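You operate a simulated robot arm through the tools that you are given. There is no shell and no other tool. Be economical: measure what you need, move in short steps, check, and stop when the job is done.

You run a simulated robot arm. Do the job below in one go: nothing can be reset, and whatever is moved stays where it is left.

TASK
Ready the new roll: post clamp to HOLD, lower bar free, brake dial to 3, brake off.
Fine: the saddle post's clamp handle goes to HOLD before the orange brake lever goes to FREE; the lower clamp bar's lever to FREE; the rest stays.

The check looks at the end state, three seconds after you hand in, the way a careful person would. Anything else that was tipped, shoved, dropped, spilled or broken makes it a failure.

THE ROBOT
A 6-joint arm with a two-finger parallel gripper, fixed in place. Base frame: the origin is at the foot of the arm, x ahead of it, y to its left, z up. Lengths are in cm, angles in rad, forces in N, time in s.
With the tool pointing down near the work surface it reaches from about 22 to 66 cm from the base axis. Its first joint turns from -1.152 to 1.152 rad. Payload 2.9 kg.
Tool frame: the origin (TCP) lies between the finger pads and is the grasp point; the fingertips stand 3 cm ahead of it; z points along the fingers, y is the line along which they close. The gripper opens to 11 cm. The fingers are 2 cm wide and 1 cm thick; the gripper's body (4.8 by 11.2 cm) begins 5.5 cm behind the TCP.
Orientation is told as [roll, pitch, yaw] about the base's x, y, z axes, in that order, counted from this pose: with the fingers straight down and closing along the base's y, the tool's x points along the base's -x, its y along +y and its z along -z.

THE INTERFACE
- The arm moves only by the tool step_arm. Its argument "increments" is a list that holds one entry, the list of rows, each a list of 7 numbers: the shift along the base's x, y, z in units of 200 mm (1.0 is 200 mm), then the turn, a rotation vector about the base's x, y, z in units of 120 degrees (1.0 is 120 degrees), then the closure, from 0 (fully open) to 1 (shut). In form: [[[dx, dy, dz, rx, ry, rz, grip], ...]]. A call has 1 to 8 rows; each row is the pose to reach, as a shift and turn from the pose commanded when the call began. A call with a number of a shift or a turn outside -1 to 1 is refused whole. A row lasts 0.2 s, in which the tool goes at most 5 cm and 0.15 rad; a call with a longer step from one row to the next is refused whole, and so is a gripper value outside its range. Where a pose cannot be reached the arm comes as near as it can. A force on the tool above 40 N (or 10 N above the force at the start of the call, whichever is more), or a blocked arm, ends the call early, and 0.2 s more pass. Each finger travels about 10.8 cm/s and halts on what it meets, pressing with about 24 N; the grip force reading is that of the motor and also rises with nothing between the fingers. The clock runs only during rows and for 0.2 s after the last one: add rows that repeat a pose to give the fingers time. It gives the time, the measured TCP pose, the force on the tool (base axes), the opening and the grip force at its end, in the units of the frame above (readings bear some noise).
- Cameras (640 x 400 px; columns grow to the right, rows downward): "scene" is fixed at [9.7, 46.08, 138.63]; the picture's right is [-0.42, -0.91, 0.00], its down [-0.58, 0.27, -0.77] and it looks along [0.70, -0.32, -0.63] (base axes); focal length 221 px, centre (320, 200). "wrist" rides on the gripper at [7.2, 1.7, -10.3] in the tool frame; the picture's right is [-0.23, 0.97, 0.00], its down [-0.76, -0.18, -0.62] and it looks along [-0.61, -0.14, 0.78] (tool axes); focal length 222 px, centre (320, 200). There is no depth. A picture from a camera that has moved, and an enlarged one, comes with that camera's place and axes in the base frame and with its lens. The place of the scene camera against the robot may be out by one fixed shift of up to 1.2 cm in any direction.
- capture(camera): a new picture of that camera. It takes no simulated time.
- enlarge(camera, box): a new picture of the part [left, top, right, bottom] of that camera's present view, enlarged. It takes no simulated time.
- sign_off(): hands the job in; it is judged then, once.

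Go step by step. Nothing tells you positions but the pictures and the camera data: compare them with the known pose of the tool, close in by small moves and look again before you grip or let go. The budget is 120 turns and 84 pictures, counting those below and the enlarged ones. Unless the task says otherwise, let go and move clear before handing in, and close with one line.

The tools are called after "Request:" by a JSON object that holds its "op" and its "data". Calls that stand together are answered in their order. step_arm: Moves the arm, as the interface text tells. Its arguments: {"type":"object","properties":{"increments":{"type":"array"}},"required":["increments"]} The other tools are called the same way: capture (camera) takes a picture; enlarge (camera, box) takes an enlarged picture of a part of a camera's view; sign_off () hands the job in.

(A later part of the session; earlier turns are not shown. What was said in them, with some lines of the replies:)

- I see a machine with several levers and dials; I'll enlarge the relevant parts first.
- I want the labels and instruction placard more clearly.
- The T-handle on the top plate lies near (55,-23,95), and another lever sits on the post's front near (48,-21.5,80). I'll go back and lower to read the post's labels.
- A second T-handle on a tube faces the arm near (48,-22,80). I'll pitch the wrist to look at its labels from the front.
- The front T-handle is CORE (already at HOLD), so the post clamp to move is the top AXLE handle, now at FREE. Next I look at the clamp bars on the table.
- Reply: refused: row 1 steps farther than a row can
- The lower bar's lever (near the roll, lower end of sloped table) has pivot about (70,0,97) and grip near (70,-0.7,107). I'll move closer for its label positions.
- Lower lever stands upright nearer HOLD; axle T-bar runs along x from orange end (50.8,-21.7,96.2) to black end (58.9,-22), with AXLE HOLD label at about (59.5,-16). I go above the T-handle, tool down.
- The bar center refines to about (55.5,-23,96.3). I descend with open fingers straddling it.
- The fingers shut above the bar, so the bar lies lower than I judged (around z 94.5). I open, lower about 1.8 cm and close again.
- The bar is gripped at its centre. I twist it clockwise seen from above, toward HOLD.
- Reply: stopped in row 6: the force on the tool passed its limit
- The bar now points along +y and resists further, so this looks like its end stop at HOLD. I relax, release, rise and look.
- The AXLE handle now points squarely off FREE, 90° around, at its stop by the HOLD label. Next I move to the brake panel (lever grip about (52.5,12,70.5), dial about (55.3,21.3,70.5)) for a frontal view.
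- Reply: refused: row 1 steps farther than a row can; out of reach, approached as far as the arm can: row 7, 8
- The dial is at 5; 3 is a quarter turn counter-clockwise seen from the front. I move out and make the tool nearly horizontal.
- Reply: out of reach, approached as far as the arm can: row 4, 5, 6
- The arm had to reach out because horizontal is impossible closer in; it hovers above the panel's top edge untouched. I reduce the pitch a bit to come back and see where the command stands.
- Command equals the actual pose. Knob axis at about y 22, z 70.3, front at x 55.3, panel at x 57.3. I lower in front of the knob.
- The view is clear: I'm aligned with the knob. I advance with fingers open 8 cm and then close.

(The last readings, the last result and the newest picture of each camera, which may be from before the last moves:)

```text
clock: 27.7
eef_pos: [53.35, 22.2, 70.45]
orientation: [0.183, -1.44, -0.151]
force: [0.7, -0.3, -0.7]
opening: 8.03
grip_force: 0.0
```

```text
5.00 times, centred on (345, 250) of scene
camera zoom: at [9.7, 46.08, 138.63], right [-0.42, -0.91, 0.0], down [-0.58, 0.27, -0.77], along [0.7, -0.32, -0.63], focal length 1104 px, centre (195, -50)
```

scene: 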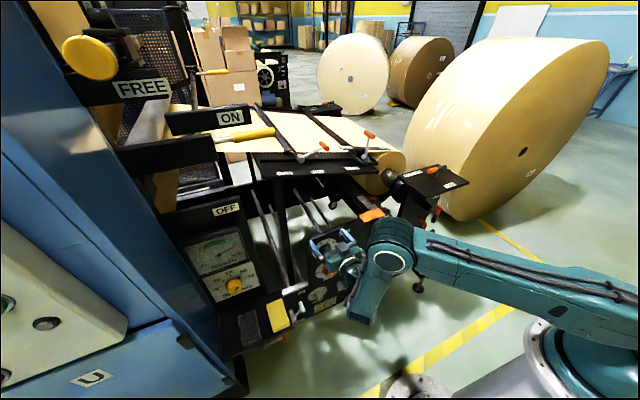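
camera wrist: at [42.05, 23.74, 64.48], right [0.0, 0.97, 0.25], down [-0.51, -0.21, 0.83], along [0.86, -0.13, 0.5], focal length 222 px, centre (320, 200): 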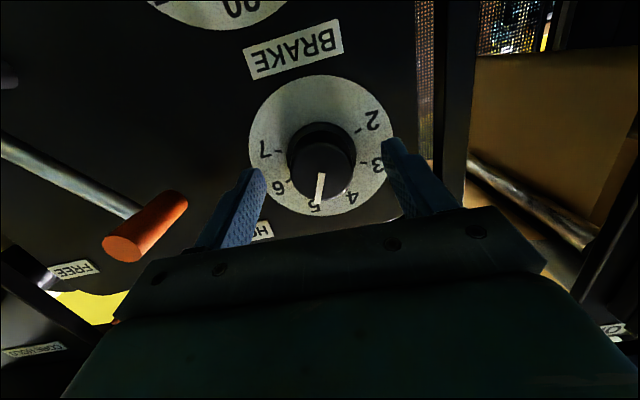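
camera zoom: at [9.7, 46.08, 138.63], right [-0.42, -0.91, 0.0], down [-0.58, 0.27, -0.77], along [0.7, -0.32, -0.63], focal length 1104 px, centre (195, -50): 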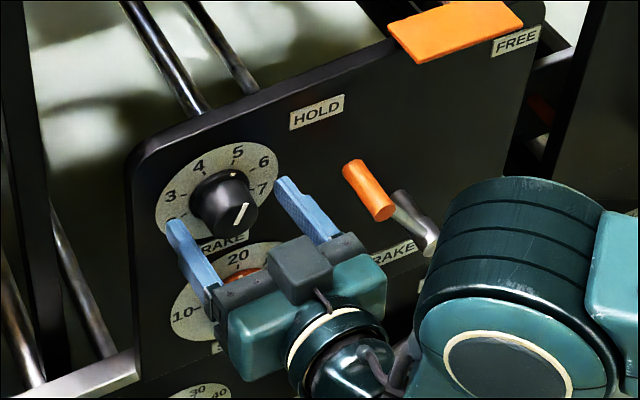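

Request:
{"op": "step_arm", "data": {"increments": [[[0.015, -0.01, -0.01, 0, 0, 0, 0.27], [0.02, -0.01, -0.01, 0, 0, 0, 0.4], [0.02, -0.01, -0.01, 0, 0, 0, 0.6], [0.02, -0.01, -0.01, 0, 0, 0, 0.8], [0.02, -0.01, -0.01, 0, 0, 0, 0.8]]]}}

Request:
{"op": "enlarge", "data": {"camera": "scene", "box": [290, 210, 400, 290]}}

Request:
{"op": "enlarge", "data": {"camera": "wrist", "box": [230, 60, 430, 220]}}

```text
clock: 28.9
eef_pos: [53.51, 22.38, 70.33]
orientation: [0.212, -1.442, -0.173]
force: [5.0, 21.1, -3.2]
opening: 4.06
grip_force: 44.8
```

```text
5.00 times, centred on (345, 250) of scene
camera zoom: at [9.71, 46.12, 138.62], right [-0.42, -0.91, 0.0], down [-0.58, 0.27, -0.77], along [0.7, -0.32, -0.63], focal length 1104 px, centre (195, -50)
```

zoom: 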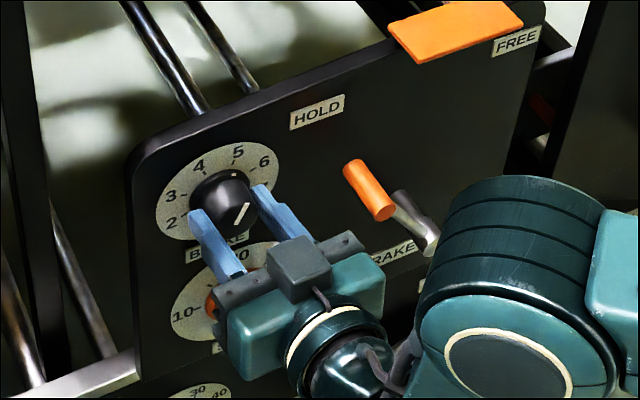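

```text
2.50 times, centred on (330, 140) of wrist
camera zoom: at [42.25, 23.75, 64.34], right [-0.01, 0.97, 0.25], down [-0.51, -0.22, 0.83], along [0.86, -0.12, 0.5], focal length 555 px, centre (295, 350)
```

zoom: 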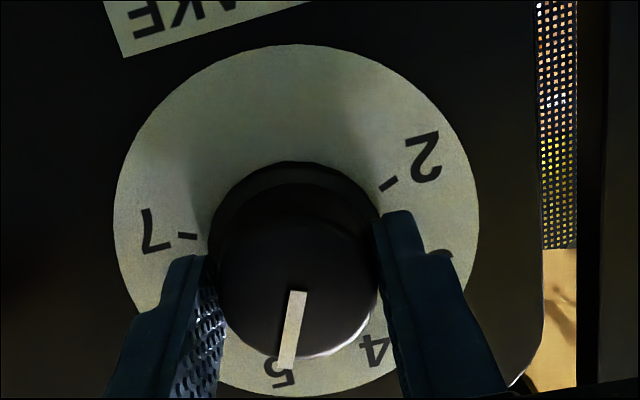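

The knob is gripped. I take off the side load and turn it counter-clockwise (about -x) in part.

Request:
{"op": "step_arm", "data": {"increments": [[[0, 0.01, 0, 0, 0, 0, 0.9], [0, 0.01, 0, -0.05, 0, 0, 0.9], [0, 0.01, 0, -0.1, 0, 0, 0.9], [0, 0.01, 0, -0.15, 0, 0, 0.9], [0, 0.01, 0, -0.2, 0, 0, 0.9], [0, 0.01, 0, -0.25, 0, 0, 0.9]]]}}

Request:
{"op": "enlarge", "data": {"camera": "scene", "box": [290, 210, 400, 290]}}

```text
clock: 30.3
eef_pos: [53.34, 22.55, 70.18]
orientation: [-1.313, -1.054, 1.314]
force: [7.3, 19.5, 4.2]
opening: 4.1
grip_force: 45.4
```

```text
5.00 times, centred on (345, 250) of scene
camera zoom: at [9.7, 46.11, 138.62], right [-0.42, -0.91, 0.0], down [-0.58, 0.27, -0.77], along [0.7, -0.32, -0.63], focal length 1104 px, centre (195, -50)
```

zoom: 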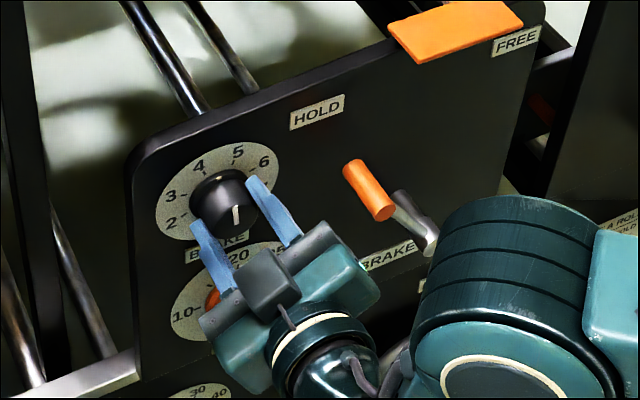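

Request:
{"op": "step_arm", "data": {"increments": [[[0, 0.012, 0, -0.05, 0, 0, 0.9], [0, 0.012, 0, -0.1, 0, 0, 0.9], [0, 0.012, 0, -0.15, 0, 0, 0.9], [0, 0.012, 0, -0.2, 0, 0, 0.9], [0, 0.012, 0, -0.25, 0, 0, 0.9]]]}}

Request:
{"op": "enlarge", "data": {"camera": "scene", "box": [290, 210, 400, 290]}}

Request:
{"op": "enlarge", "data": {"camera": "wrist", "box": [230, 60, 430, 220]}}

```text
clock: 31.5
eef_pos: [53.57, 22.68, 70.18]
orientation: [-1.463, -0.538, 1.423]
force: [8.8, 3.6, 12.2]
opening: 4.11
grip_force: 44.8
```

```text
5.00 times, centred on (345, 250) of scene
camera zoom: at [9.69, 46.07, 138.63], right [-0.42, -0.91, 0.0], down [-0.58, 0.27, -0.77], along [0.7, -0.32, -0.63], focal length 1104 px, centre (195, -50)
```

zoom: 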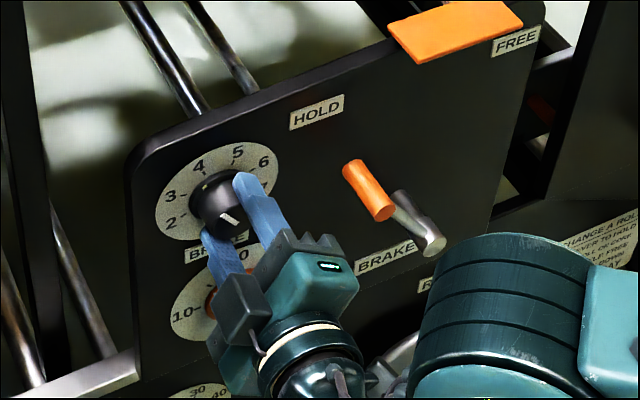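

```text
2.50 times, centred on (330, 140) of wrist
camera zoom: at [42.23, 18.28, 65.95], right [0.0, 0.7, -0.72], down [-0.51, 0.61, 0.6], along [0.86, 0.37, 0.36], focal length 555 px, centre (295, 350)
```

zoom: 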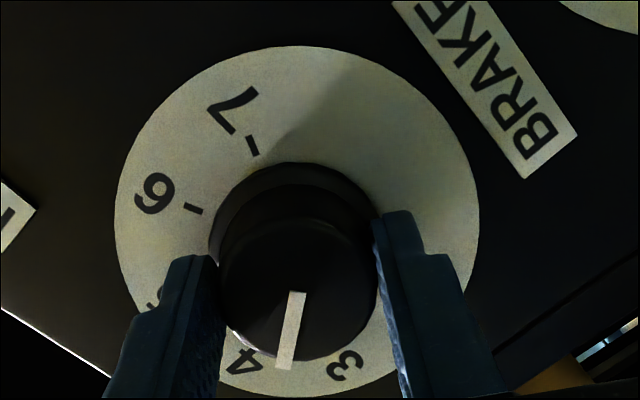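

Request:
{"op": "step_arm", "data": {"increments": [[[0, 0, 0, -0.05, 0, 0, 0.9], [0, 0, 0, -0.1, 0, 0, 0.9], [0, 0, 0, -0.15, 0, 0, 0.9], [0, 0, 0, -0.2, 0, 0, 0.9]]]}}

Request:
{"op": "enlarge", "data": {"camera": "wrist", "box": [230, 60, 430, 220]}}

Request:
{"op": "enlarge", "data": {"camera": "scene", "box": [320, 230, 355, 255]}}

```text
clock: 32.5
eef_pos: [53.46, 22.67, 70.07]
orientation: [-1.526, -0.123, 1.441]
force: [0.5, 7.0, 16.4]
opening: 4.05
grip_force: 44.8
```

```text
2.50 times, centred on (330, 140) of wrist
camera zoom: at [42.24, 16.98, 67.99], right [0.0, 0.35, -0.94], down [-0.52, 0.8, 0.3], along [0.86, 0.48, 0.18], focal length 555 px, centre (295, 350)
```

zoom: 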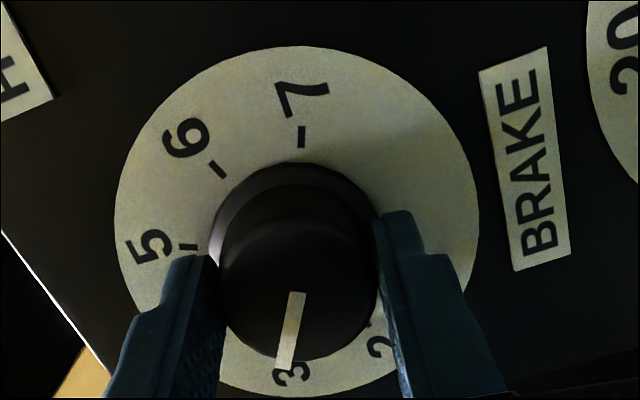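

```text
16.00 times, centred on (338, 242) of scene
camera zoom: at [9.67, 46.08, 138.63], right [-0.42, -0.91, 0.0], down [-0.58, 0.27, -0.77], along [0.7, -0.32, -0.63], focal length 3534 px, centre (40, -480)
```

zoom: 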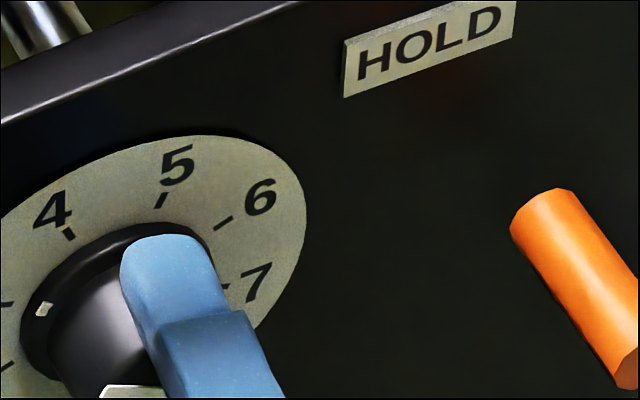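

Pointer is just short of 3; about 6° more.

Request:
{"op": "step_arm", "data": {"increments": [[[0, 0, 0, -0.025, 0, 0, 0.9], [0, 0, 0, -0.05, 0, 0, 0.9], [0, 0, 0, -0.05, 0, 0, 0.9]]]}}

Request:
{"op": "enlarge", "data": {"camera": "wrist", "box": [230, 60, 430, 220]}}

Request:
{"op": "enlarge", "data": {"camera": "scene", "box": [310, 235, 345, 260]}}

```text
clock: 33.3
eef_pos: [53.51, 22.69, 70.13]
orientation: [-1.536, -0.019, 1.444]
force: [-3.5, 12.6, 15.4]
opening: 4.06
grip_force: 44.8
```

```text
2.50 times, centred on (330, 140) of wrist
camera zoom: at [42.24, 16.79, 68.56], right [0.0, 0.25, -0.97], down [-0.52, 0.83, 0.21], along [0.86, 0.5, 0.13], focal length 555 px, centre (295, 350)
```

zoom: 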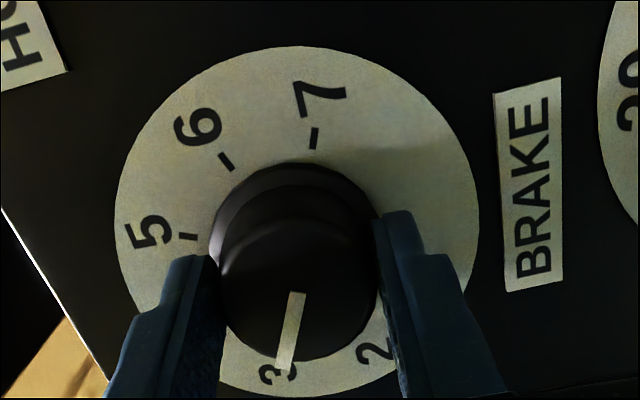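

```text
16.00 times, centred on (328, 248) of scene
camera zoom: at [9.66, 46.09, 138.63], right [-0.42, -0.91, 0.0], down [-0.58, 0.27, -0.77], along [0.7, -0.32, -0.63], focal length 3534 px, centre (200, -560)
```

zoom: 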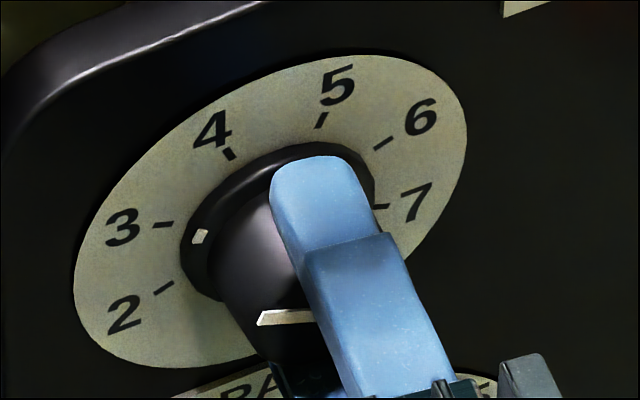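

The mark sits on 3. I release and back straight out.

Request:
{"op": "step_arm", "data": {"increments": [[[0, 0, 0, -0.05, 0, 0, 0.5], [0, 0, 0, -0.05, 0, 0, 0.3], [0, 0, 0, -0.05, 0, 0, 0.3], [-0.1, 0, 0, -0.05, 0, 0, 0.3], [-0.2, 0, 0, -0.05, 0, 0, 0.3]]]}}

Request:
{"op": "enlarge", "data": {"camera": "scene", "box": [310, 225, 380, 275]}}

```text
clock: 34.5
eef_pos: [52.03, 23.68, 69.35]
orientation: [-1.545, 0.085, 1.442]
force: [0.1, 0.3, 0.1]
opening: 7.69
grip_force: 0.0
out of reach, approached as far as the arm can: row 4, 5
```

```text
8.00 times, centred on (345, 250) of scene
camera zoom: at [9.7, 46.08, 138.63], right [-0.42, -0.91, 0.0], down [-0.58, 0.27, -0.77], along [0.7, -0.32, -0.63], focal length 1767 px, centre (120, -200)
```

zoom: 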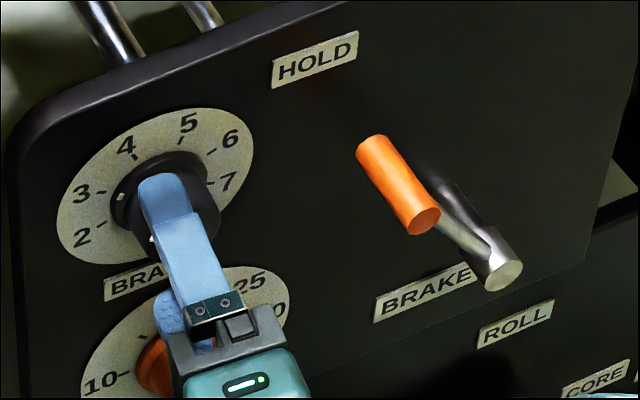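

I'll unroll around the knob while recentring, then back out.

Request:
{"op": "step_arm", "data": {"increments": [[[0.0, -0.03, 0.02, 0.05, 0, 0, 0.2], [0.0, -0.06, 0.04, 0.1, 0, 0, 0.1], [0, -0.06, 0.04, 0.16, 0, 0, 0.1], [0, -0.06, 0.04, 0.22, 0, 0, 0.1], [-0.03, -0.06, 0.04, 0.28, 0, 0, 0.1], [-0.06, -0.06, 0.04, 0.34, 0, 0, 0.1], [-0.09, -0.06, 0.04, 0.4, 0, 0, 0.1], [-0.12, -0.06, 0.04, 0.46, 0, 0, 0.1]]]}}

Request:
{"op": "enlarge", "data": {"camera": "scene", "box": [310, 225, 380, 275]}}

```text
clock: 36.3
eef_pos: [49.72, 22.49, 70.31]
orientation: [-1.384, -0.873, 1.368]
force: [-1.2, -0.1, -0.5]
opening: 9.89
grip_force: 0.0
```

```text
8.00 times, centred on (345, 250) of scene
camera zoom: at [9.7, 46.08, 138.63], right [-0.42, -0.91, 0.0], down [-0.58, 0.27, -0.77], along [0.7, -0.32, -0.63], focal length 1767 px, centre (120, -200)
```

zoom: 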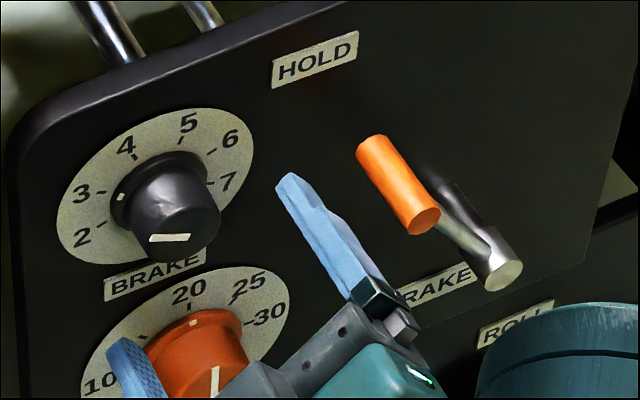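

The dial rests at 3. I finish unrolling and lift clear, then will move over to the brake lever.

Request:
{"op": "step_arm", "data": {"increments": [[[0, 0.0, 0, 0.05, 0, 0, 0.45], [0, 0, 0, 0.1, 0, 0, 0.45], [0, 0, 0.05, 0.15, 0, 0, 0.45], [0, 0, 0.15, 0.21, 0, 0, 0.45], [0, 0, 0.25, 0.27, 0, 0, 0.45], [0, 0, 0.35, 0.29, 0.03, 0, 0.45], [0, -0.05, 0.4, 0.29, 0.08, 0, 0.45], [0, -0.1, 0.4, 0.29, 0.14, 0, 0.45]]]}}

Request:
{"op": "capture", "data": {"camera": "wrist"}}

```text
clock: 38.1
eef_pos: [49.66, 20.44, 78.28]
orientation: [-0.132, -1.16, 0.258]
force: [0.1, 1.0, 0.4]
opening: 6.06
grip_force: 0.1
out of reach, approached as far as the arm can: row 4, 5
```

```text
28 pictures are left
camera wrist: at [37.12, 20.27, 75.65], right [-0.05, 0.99, 0.16], down [-0.25, -0.16, 0.95], along [0.97, 0.0, 0.26], focal length 222 px, centre (320, 200)
```

wrist: 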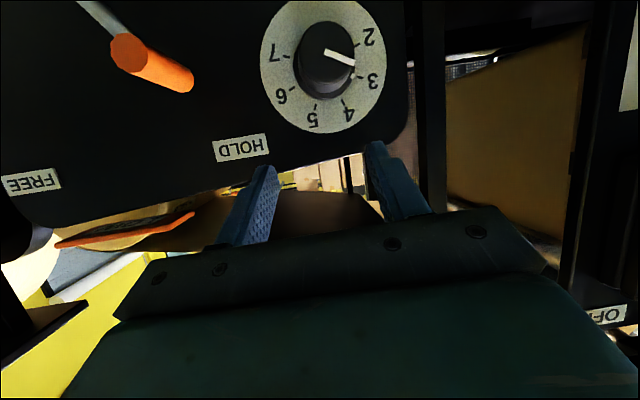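

Request:
{"op": "enlarge", "data": {"camera": "wrist", "box": [255, 0, 395, 140]}}

```text
2.86 times, centred on (325, 70) of wrist
camera zoom: at [37.12, 20.27, 75.65], right [-0.05, 0.99, 0.16], down [-0.25, -0.16, 0.95], along [0.97, 0.0, 0.26], focal length 635 px, centre (306, 571)
```

zoom: 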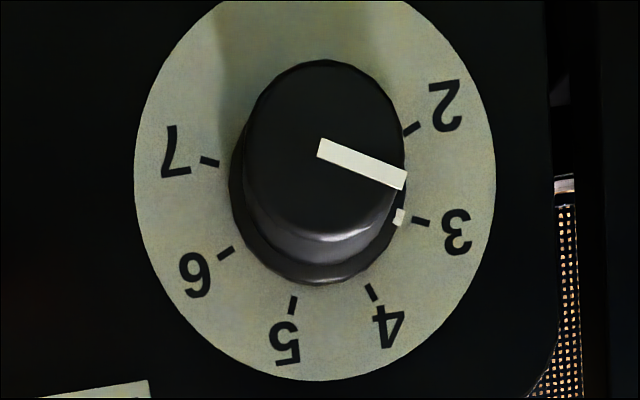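

The mark is on tick 3. Brake grip runs along x from 50 to 55 at y 12.2, z 70.2; I come over it from above with open fingers.

Request:
{"op": "step_arm", "data": {"increments": [[[0.02, -0.12, 0.03, 0, 0, -0.03, 0.45], [0.04, -0.25, 0.04, 0, 0.01, -0.06, 0.45], [0.05, -0.41, 0.04, 0, 0.02, -0.065, 0.45], [0.05, -0.41, -0.1, 0, 0.02, -0.065, 0.45], [0.06, -0.41, -0.24, 0, 0.02, -0.065, 0.45], [0.06, -0.41, -0.35, 0, 0.02, -0.065, 0.45]]]}}

Request:
{"op": "capture", "data": {"camera": "wrist"}}

Request:
{"op": "enlarge", "data": {"camera": "scene", "box": [310, 205, 400, 275]}}

```text
clock: 39.5
eef_pos: [51.07, 12.35, 71.33]
orientation: [-0.115, -1.121, 0.105]
force: [0.0, -0.4, -0.6]
opening: 6.08
grip_force: 0.0
```

```text
26 pictures are left
camera wrist: at [38.56, 13.84, 69.23], right [0.1, 0.98, 0.16], down [-0.23, -0.13, 0.96], along [0.97, -0.13, 0.22], focal length 222 px, centre (320, 200)
```

wrist: 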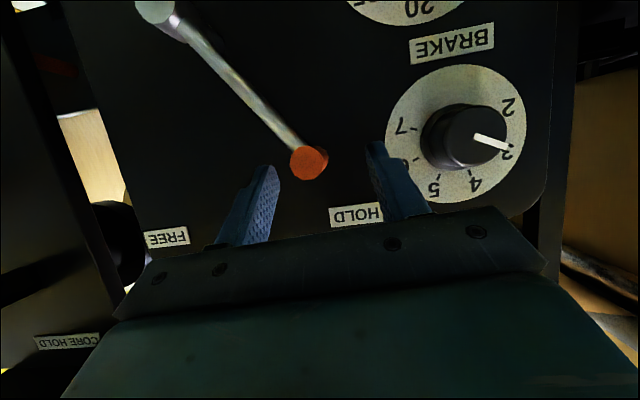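

```text
5.71 times, centred on (355, 240) of scene
camera zoom: at [9.7, 46.07, 138.63], right [-0.42, -0.91, 0.0], down [-0.58, 0.27, -0.77], along [0.7, -0.32, -0.63], focal length 1262 px, centre (120, -29)
```

zoom: 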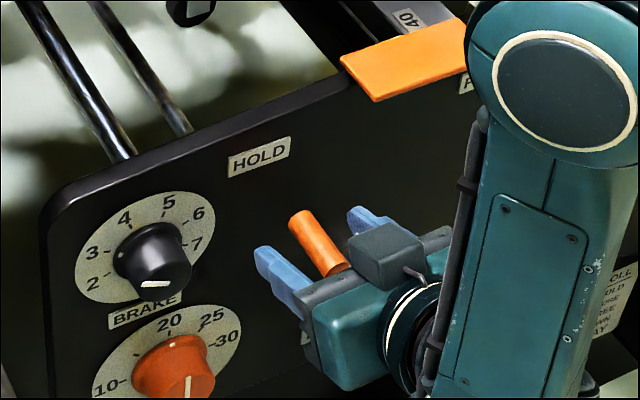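

Request:
{"op": "step_arm", "data": {"increments": [[[0, -0.01, -0.03, 0, 0, 0, 0.6], [0, -0.01, -0.03, 0, 0, 0, 0.95], [0, -0.01, -0.03, 0, 0, 0, 0.95], [0, -0.01, -0.03, 0, 0, 0, 0.95]]]}}

```text
clock: 40.5
eef_pos: [51.08, 11.77, 70.83]
orientation: [-0.128, -1.118, 0.11]
force: [5.4, -26.7, 7.6]
opening: 2.23
grip_force: 45.0
```

Gripped. I swing it along its arc about the pivot (y≈5, z≈60.4) toward FREE.

Request:
{"op": "step_arm", "data": {"increments": [[[0, -0.06, 0.025, 0, 0, 0, 0.95], [0, -0.114, 0.053, 0, 0, 0, 0.95], [0, -0.163, 0.072, 0, 0, 0, 0.95], [0, -0.213, 0.087, 0, 0, 0, 0.95], [0, -0.264, 0.097, 0, 0, 0, 0.95], [0, -0.316, 0.103, 0, 0, 0, 0.95]]]}}

Request:
{"op": "enlarge", "data": {"camera": "scene", "box": [310, 205, 400, 275]}}

```text
clock: 41.9
eef_pos: [50.91, 6.07, 72.84]
orientation: [-0.114, -1.126, 0.105]
force: [19.1, 1.7, 17.4]
opening: 1.89
grip_force: 45.2
```

```text
5.71 times, centred on (355, 240) of scene
camera zoom: at [9.71, 46.08, 138.63], right [-0.42, -0.91, 0.0], down [-0.58, 0.27, -0.77], along [0.7, -0.32, -0.63], focal length 1262 px, centre (120, -29)
```

zoom: 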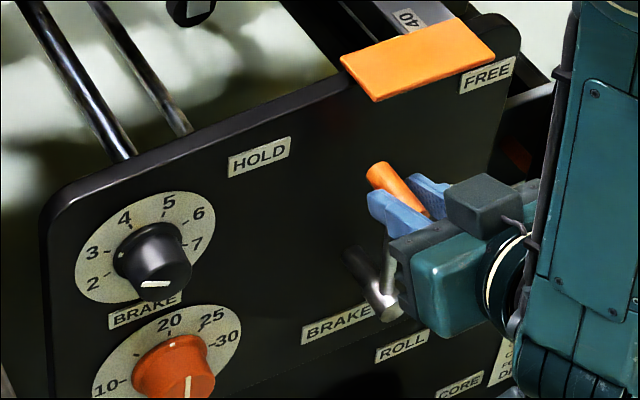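

Request:
{"op": "step_arm", "data": {"increments": [[[0.005, -0.05, 0.01, 0, 0, 0, 0.95], [0.005, -0.105, 0.01, 0, 0, 0, 0.95], [0.005, -0.155, 0.004, 0, 0, 0, 0.95], [0.005, -0.207, -0.008, 0, 0, 0, 0.95], [0.005, -0.257, -0.025, 0, 0, 0, 0.95], [0.005, -0.305, -0.045, 0, 0, 0, 0.95]]]}}

Request:
{"op": "enlarge", "data": {"camera": "scene", "box": [320, 200, 410, 270]}}

```text
clock: 43.3
eef_pos: [50.8, -0.3, 71.82]
orientation: [-0.11, -1.117, 0.1]
force: [2.4, 8.8, -3.4]
opening: 2.1
grip_force: 44.7
```

```text
5.71 times, centred on (365, 235) of scene
camera zoom: at [9.71, 46.09, 138.63], right [-0.42, -0.91, 0.0], down [-0.58, 0.27, -0.77], along [0.7, -0.32, -0.63], focal length 1262 px, centre (63, 0)
```

zoom: 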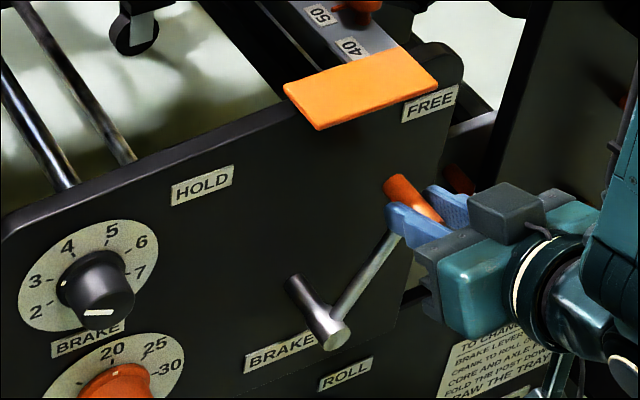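

Request:
{"op": "step_arm", "data": {"increments": [[[0, -0.035, -0.015, 0, 0, 0, 0.95], [0, -0.07, -0.04, 0, 0, 0, 0.95], [0, -0.1, -0.06, 0, 0, 0, 0.95], [0, -0.13, -0.085, 0, 0, 0, 0.95]]]}}

Request:
{"op": "enlarge", "data": {"camera": "scene", "box": [320, 200, 410, 270]}}

```text
clock: 44.0
eef_pos: [50.69, -1.68, 71.26]
orientation: [-0.094, -1.123, 0.081]
force: [-12.3, 2.9, 13.5]
opening: 2.16
grip_force: 45.2
stopped in row 3: the force on the tool passed its limit (the readings are from after the stop); the commanded pose is now the measured one
```

```text
5.71 times, centred on (365, 235) of scene
camera zoom: at [9.65, 46.08, 138.63], right [-0.42, -0.91, 0.0], down [-0.58, 0.27, -0.77], along [0.7, -0.32, -0.63], focal length 1262 px, centre (63, 0)
```

zoom: 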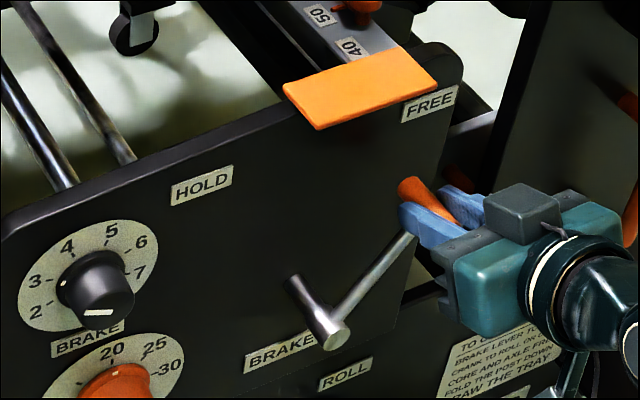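

The lever hit its stop symmetric to HOLD, pointing to FREE. I release and lift clear.

Request:
{"op": "step_arm", "data": {"increments": [[[0, 0, 0, 0, 0, 0, 0.5], [0, 0, 0, 0, 0, 0, 0.45], [0, 0, 0, 0, 0, 0, 0.45], [-0.02, 0, 0.15, 0, 0.02, 0, 0.45], [-0.05, 0, 0.35, 0, 0.08, 0, 0.45], [-0.08, 0, 0.55, 0, 0.14, 0, 0.45], [-0.1, 0, 0.75, 0, 0.2, 0, 0.45], [-0.1, 0, 0.95, 0, 0.26, 0, 0.45]]]}}

Request:
{"op": "enlarge", "data": {"camera": "scene", "box": [320, 200, 410, 270]}}

```text
clock: 45.8
eef_pos: [49.21, -1.92, 90.07]
orientation: [-0.043, -0.579, 0.047]
force: [0.5, -0.4, -0.4]
opening: 6.07
grip_force: 0.0
```

```text
5.71 times, centred on (365, 235) of scene
camera zoom: at [9.7, 46.08, 138.63], right [-0.42, -0.91, 0.0], down [-0.58, 0.27, -0.77], along [0.7, -0.32, -0.63], focal length 1262 px, centre (63, 0)
```

zoom: 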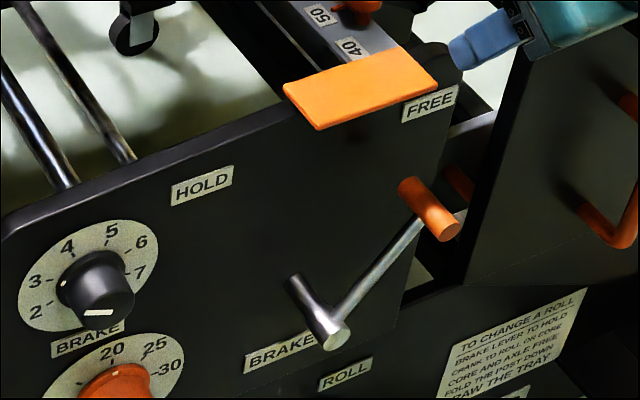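

Brake reads FREE. Now the lower bar lever: I raise and pitch toward its grip at about (68–72, -0.6, 106.5).

Request:
{"op": "step_arm", "data": {"increments": [[[0.0, 0.01, 0.2, 0, -0.05, 0, 0.45], [0.04, 0.02, 0.4, 0, -0.11, 0, 0.45], [0.09, 0.03, 0.6, 0, -0.17, 0, 0.45], [0.14, 0.05, 0.78, 0, -0.23, 0, 0.45], [0.24, 0.065, 0.9, 0, -0.29, 0, 0.45], [0.34, 0.065, 0.9, 0, -0.34, 0, 0.45]]]}}

Request:
{"op": "capture", "data": {"camera": "wrist"}}

Request:
{"op": "enlarge", "data": {"camera": "scene", "box": [310, 90, 430, 180]}}

```text
clock: 47.1
eef_pos: [56.13, -0.37, 108.23]
orientation: [-0.151, -1.29, 0.139]
force: [-0.5, -0.1, -0.2]
opening: 6.05
grip_force: 0.0
```

```text
20 pictures are left
camera wrist: at [44.13, 1.15, 104.07], right [0.07, 0.98, 0.18], down [-0.39, -0.14, 0.91], along [0.92, -0.13, 0.38], focal length 222 px, centre (320, 200)
```

wrist: 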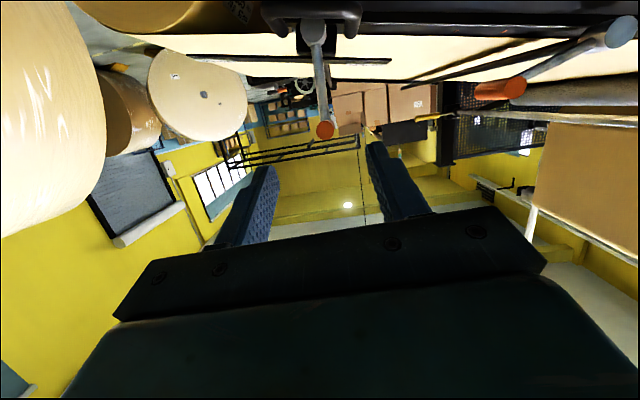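

```text
4.44 times, centred on (370, 135) of scene
camera zoom: at [9.7, 46.08, 138.63], right [-0.42, -0.91, 0.0], down [-0.58, 0.27, -0.77], along [0.7, -0.32, -0.63], focal length 982 px, centre (98, 489)
```

zoom: 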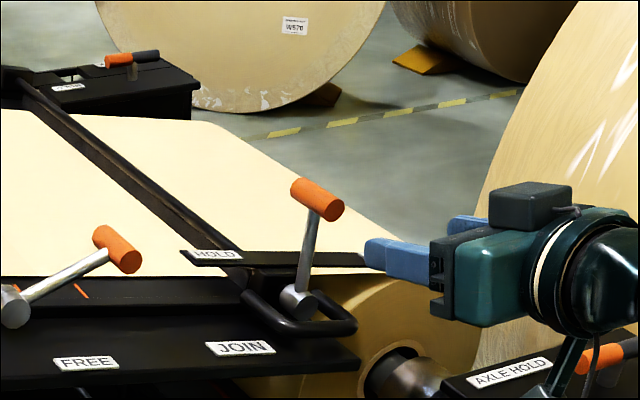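

Alignment is right. I advance so the fingers straddle the grip.

Request:
{"op": "step_arm", "data": {"increments": [[[0.15, 0, -0.02, 0, 0, 0, 0.45], [0.3, 0, -0.04, 0, 0, 0, 0.45], [0.42, 0, -0.06, 0, 0, 0, 0.45], [0.52, 0, -0.08, 0, 0, 0, 0.45]]]}}

Request:
{"op": "enlarge", "data": {"camera": "scene", "box": [310, 90, 430, 180]}}

Request:
{"op": "capture", "data": {"camera": "wrist"}}

```text
clock: 48.1
eef_pos: [66.22, -0.43, 106.67]
orientation: [-0.152, -1.288, 0.139]
force: [-0.6, 0.5, -0.2]
opening: 6.04
grip_force: 0.0
```

```text
4.44 times, centred on (370, 135) of scene
camera zoom: at [9.7, 46.08, 138.63], right [-0.42, -0.91, 0.0], down [-0.58, 0.27, -0.77], along [0.7, -0.32, -0.63], focal length 982 px, centre (98, 489)
```

zoom: 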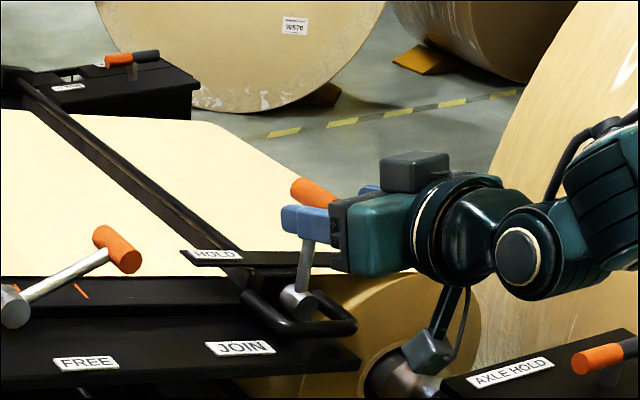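

```text
17 pictures are left
camera wrist: at [54.26, 1.13, 102.52], right [0.07, 0.98, 0.18], down [-0.39, -0.14, 0.91], along [0.92, -0.13, 0.37], focal length 222 px, centre (320, 200)
```

wrist: 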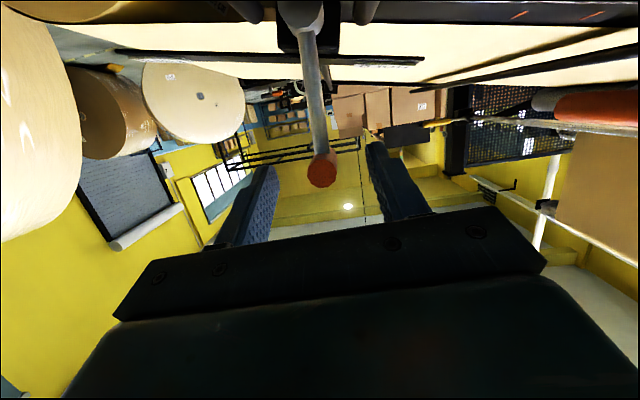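

Request:
{"op": "step_arm", "data": {"increments": [[[0.02, 0, 0, 0, 0, 0, 0.6], [0.02, 0, 0, 0, 0, 0, 0.95], [0.02, 0, 0, 0, 0, 0, 0.95], [0.02, 0, 0, 0, 0, 0, 0.95]]]}}

```text
clock: 49.1
eef_pos: [66.66, -0.45, 106.68]
orientation: [-0.152, -1.29, 0.139]
force: [0.0, 1.3, 1.8]
opening: 1.85
grip_force: 45.1
```

Request:
{"op": "step_arm", "data": {"increments": [[[0, -0.045, -0.003, 0, 0, 0, 0.95], [0, -0.09, -0.01, 0, 0, 0, 0.95], [0, -0.135, -0.022, 0, 0, 0, 0.95], [0, -0.175, -0.037, 0, 0, 0, 0.95], [0, -0.215, -0.056, 0, 0, 0, 0.95], [0, -0.255, -0.082, 0, 0, 0, 0.95]]]}}

Request:
{"op": "enlarge", "data": {"camera": "scene", "box": [310, 90, 430, 180]}}

```text
clock: 50.5
eef_pos: [66.36, -5.56, 104.94]
orientation: [-0.148, -1.289, 0.136]
force: [18.8, 5.7, -2.6]
opening: 1.86
grip_force: 45.0
```

```text
4.44 times, centred on (370, 135) of scene
camera zoom: at [9.76, 46.09, 138.62], right [-0.42, -0.91, 0.0], down [-0.58, 0.27, -0.77], along [0.7, -0.32, -0.63], focal length 982 px, centre (98, 489)
```

zoom: 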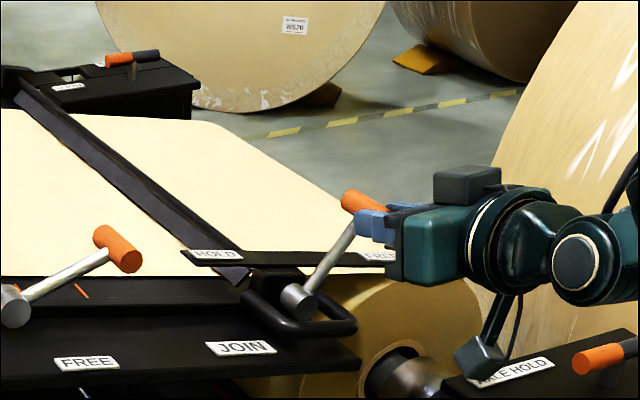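

Request:
{"op": "step_arm", "data": {"increments": [[[0, -0.035, -0.03, 0, 0, 0, 0.95], [0, -0.07, -0.062, 0, 0, 0, 0.95], [0, -0.097, -0.098, 0, 0, 0, 0.95], [0, -0.12, -0.135, 0, 0, 0, 0.95]]]}}

Request:
{"op": "enlarge", "data": {"camera": "scene", "box": [310, 90, 430, 180]}}

```text
clock: 51.5
eef_pos: [66.25, -7.92, 102.22]
orientation: [-0.151, -1.29, 0.135]
force: [2.2, 7.5, 0.2]
opening: 1.87
grip_force: 44.7
```

```text
4.44 times, centred on (370, 135) of scene
camera zoom: at [9.7, 46.09, 138.62], right [-0.42, -0.91, 0.0], down [-0.58, 0.27, -0.77], along [0.7, -0.32, -0.63], focal length 982 px, centre (98, 489)
```

zoom: 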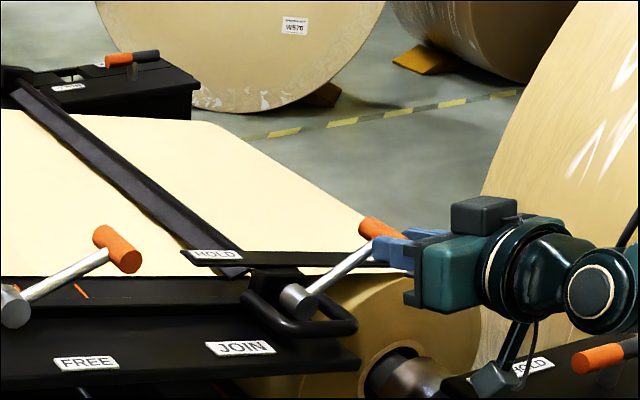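

Request:
{"op": "step_arm", "data": {"increments": [[[0, -0.013, -0.027, 0, 0, 0, 0.95], [0, -0.028, -0.055, 0, 0, 0, 0.95], [0, -0.038, -0.08, 0, 0, 0, 0.95], [0, -0.045, -0.105, 0, 0, 0, 0.95]]]}}

Request:
{"op": "enlarge", "data": {"camera": "scene", "box": [310, 90, 430, 180]}}

```text
clock: 52.5
eef_pos: [66.48, -8.52, 100.49]
orientation: [-0.15, -1.3, 0.142]
force: [-23.5, 19.4, 22.8]
opening: 1.88
grip_force: 45.0
```

```text
4.44 times, centred on (370, 135) of scene
camera zoom: at [9.59, 46.14, 138.62], right [-0.42, -0.91, 0.0], down [-0.58, 0.27, -0.77], along [0.7, -0.32, -0.63], focal length 982 px, centre (98, 489)
```

zoom: 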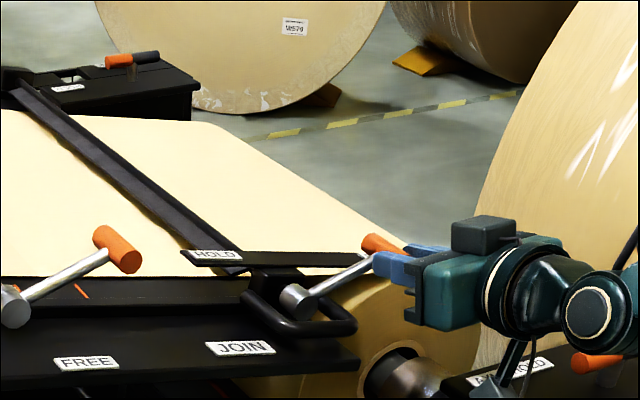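

Resistance rose sharply: the stop. I release and withdraw straight back.

Request:
{"op": "step_arm", "data": {"increments": [[[0, 0.01, 0.03, 0, 0, 0, 0.9], [0, 0.01, 0.03, 0, 0, 0, 0.5], [0, 0.01, 0.03, 0, 0, 0, 0.5], [0, 0.01, 0.03, 0, 0, 0, 0.5], [-0.15, 0.01, 0.05, 0, 0, 0, 0.5], [-0.35, 0.01, 0.15, 0, 0, 0, 0.5], [-0.5, 0.01, 0.3, 0, 0.04, 0, 0.5], [-0.6, 0.01, 0.5, 0, 0.1, 0, 0.5]]]}}

Request:
{"op": "enlarge", "data": {"camera": "scene", "box": [310, 90, 430, 180]}}

```text
clock: 54.4
eef_pos: [54.41, -8.49, 110.11]
orientation: [-0.089, -1.079, 0.079]
force: [0.0, 0.3, -0.4]
opening: 5.52
grip_force: 0.0
```

```text
4.44 times, centred on (370, 135) of scene
camera zoom: at [9.7, 46.08, 138.63], right [-0.42, -0.91, 0.0], down [-0.58, 0.27, -0.77], along [0.7, -0.32, -0.63], focal length 982 px, centre (98, 489)
```

zoom: 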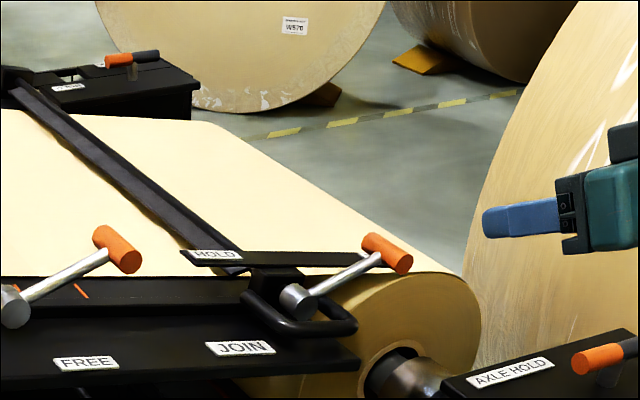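

The lower lever rests at FREE, parallel to the upper one. I retreat and do a last check of everything.

Request:
{"op": "step_arm", "data": {"increments": [[[-0.1, 0, 0.15, 0, 0.06, 0, 0.3], [-0.2, 0, 0.3, 0, 0.12, 0, 0.1], [-0.35, 0, 0.45, 0, 0.18, 0, 0], [-0.5, 0, 0.55, 0, 0.24, 0, 0], [-0.65, 0, 0.6, 0, 0.3, 0, 0]]]}}

Request:
{"op": "capture", "data": {"camera": "scene"}}

Request:
{"op": "enlarge", "data": {"camera": "scene", "box": [300, 140, 470, 300]}}

Request:
{"op": "enlarge", "data": {"camera": "scene", "box": [390, 150, 470, 225]}}

```text
clock: 55.5
eef_pos: [41.32, -8.79, 122.24]
orientation: [-0.039, -0.453, 0.043]
force: [-0.9, 0.2, 0.2]
opening: 11.0
grip_force: 0.0
```

```text
12 pictures are left
```

scene: 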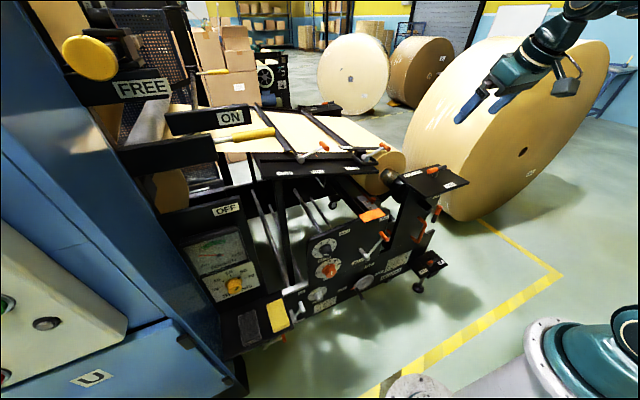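

```text
2.50 times, centred on (385, 220) of scene
camera zoom: at [9.7, 46.08, 138.63], right [-0.42, -0.91, 0.0], down [-0.58, 0.27, -0.77], along [0.7, -0.32, -0.63], focal length 552 px, centre (158, 150)
```

zoom: 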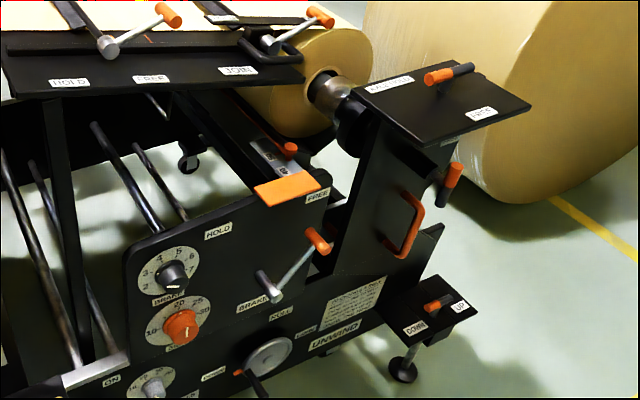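

```text
5.33 times, centred on (430, 188) of scene
camera zoom: at [9.7, 46.08, 138.63], right [-0.42, -0.91, 0.0], down [-0.58, 0.27, -0.77], along [0.7, -0.32, -0.63], focal length 1178 px, centre (-267, 267)
```

zoom: 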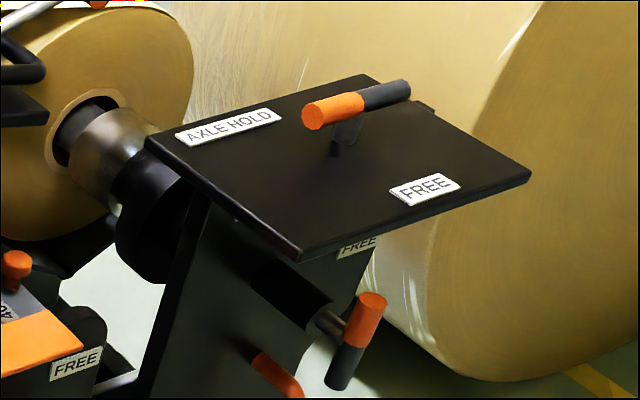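

Everything shows as wanted: AXLE handle at HOLD, brake dial at 3, brake lever at FREE, lower bar lever at FREE, and the other controls untouched. I hand in.

Request:
{"op": "sign_off", "data": {}}

```text
The job is handed in.
```

The new roll is ready and handed in: the post's axle clamp went to HOLD first, then the brake dial to 3, the brake lever to FREE and the lower clamp bar to FREE; nothing else looks moved in the final pictures.
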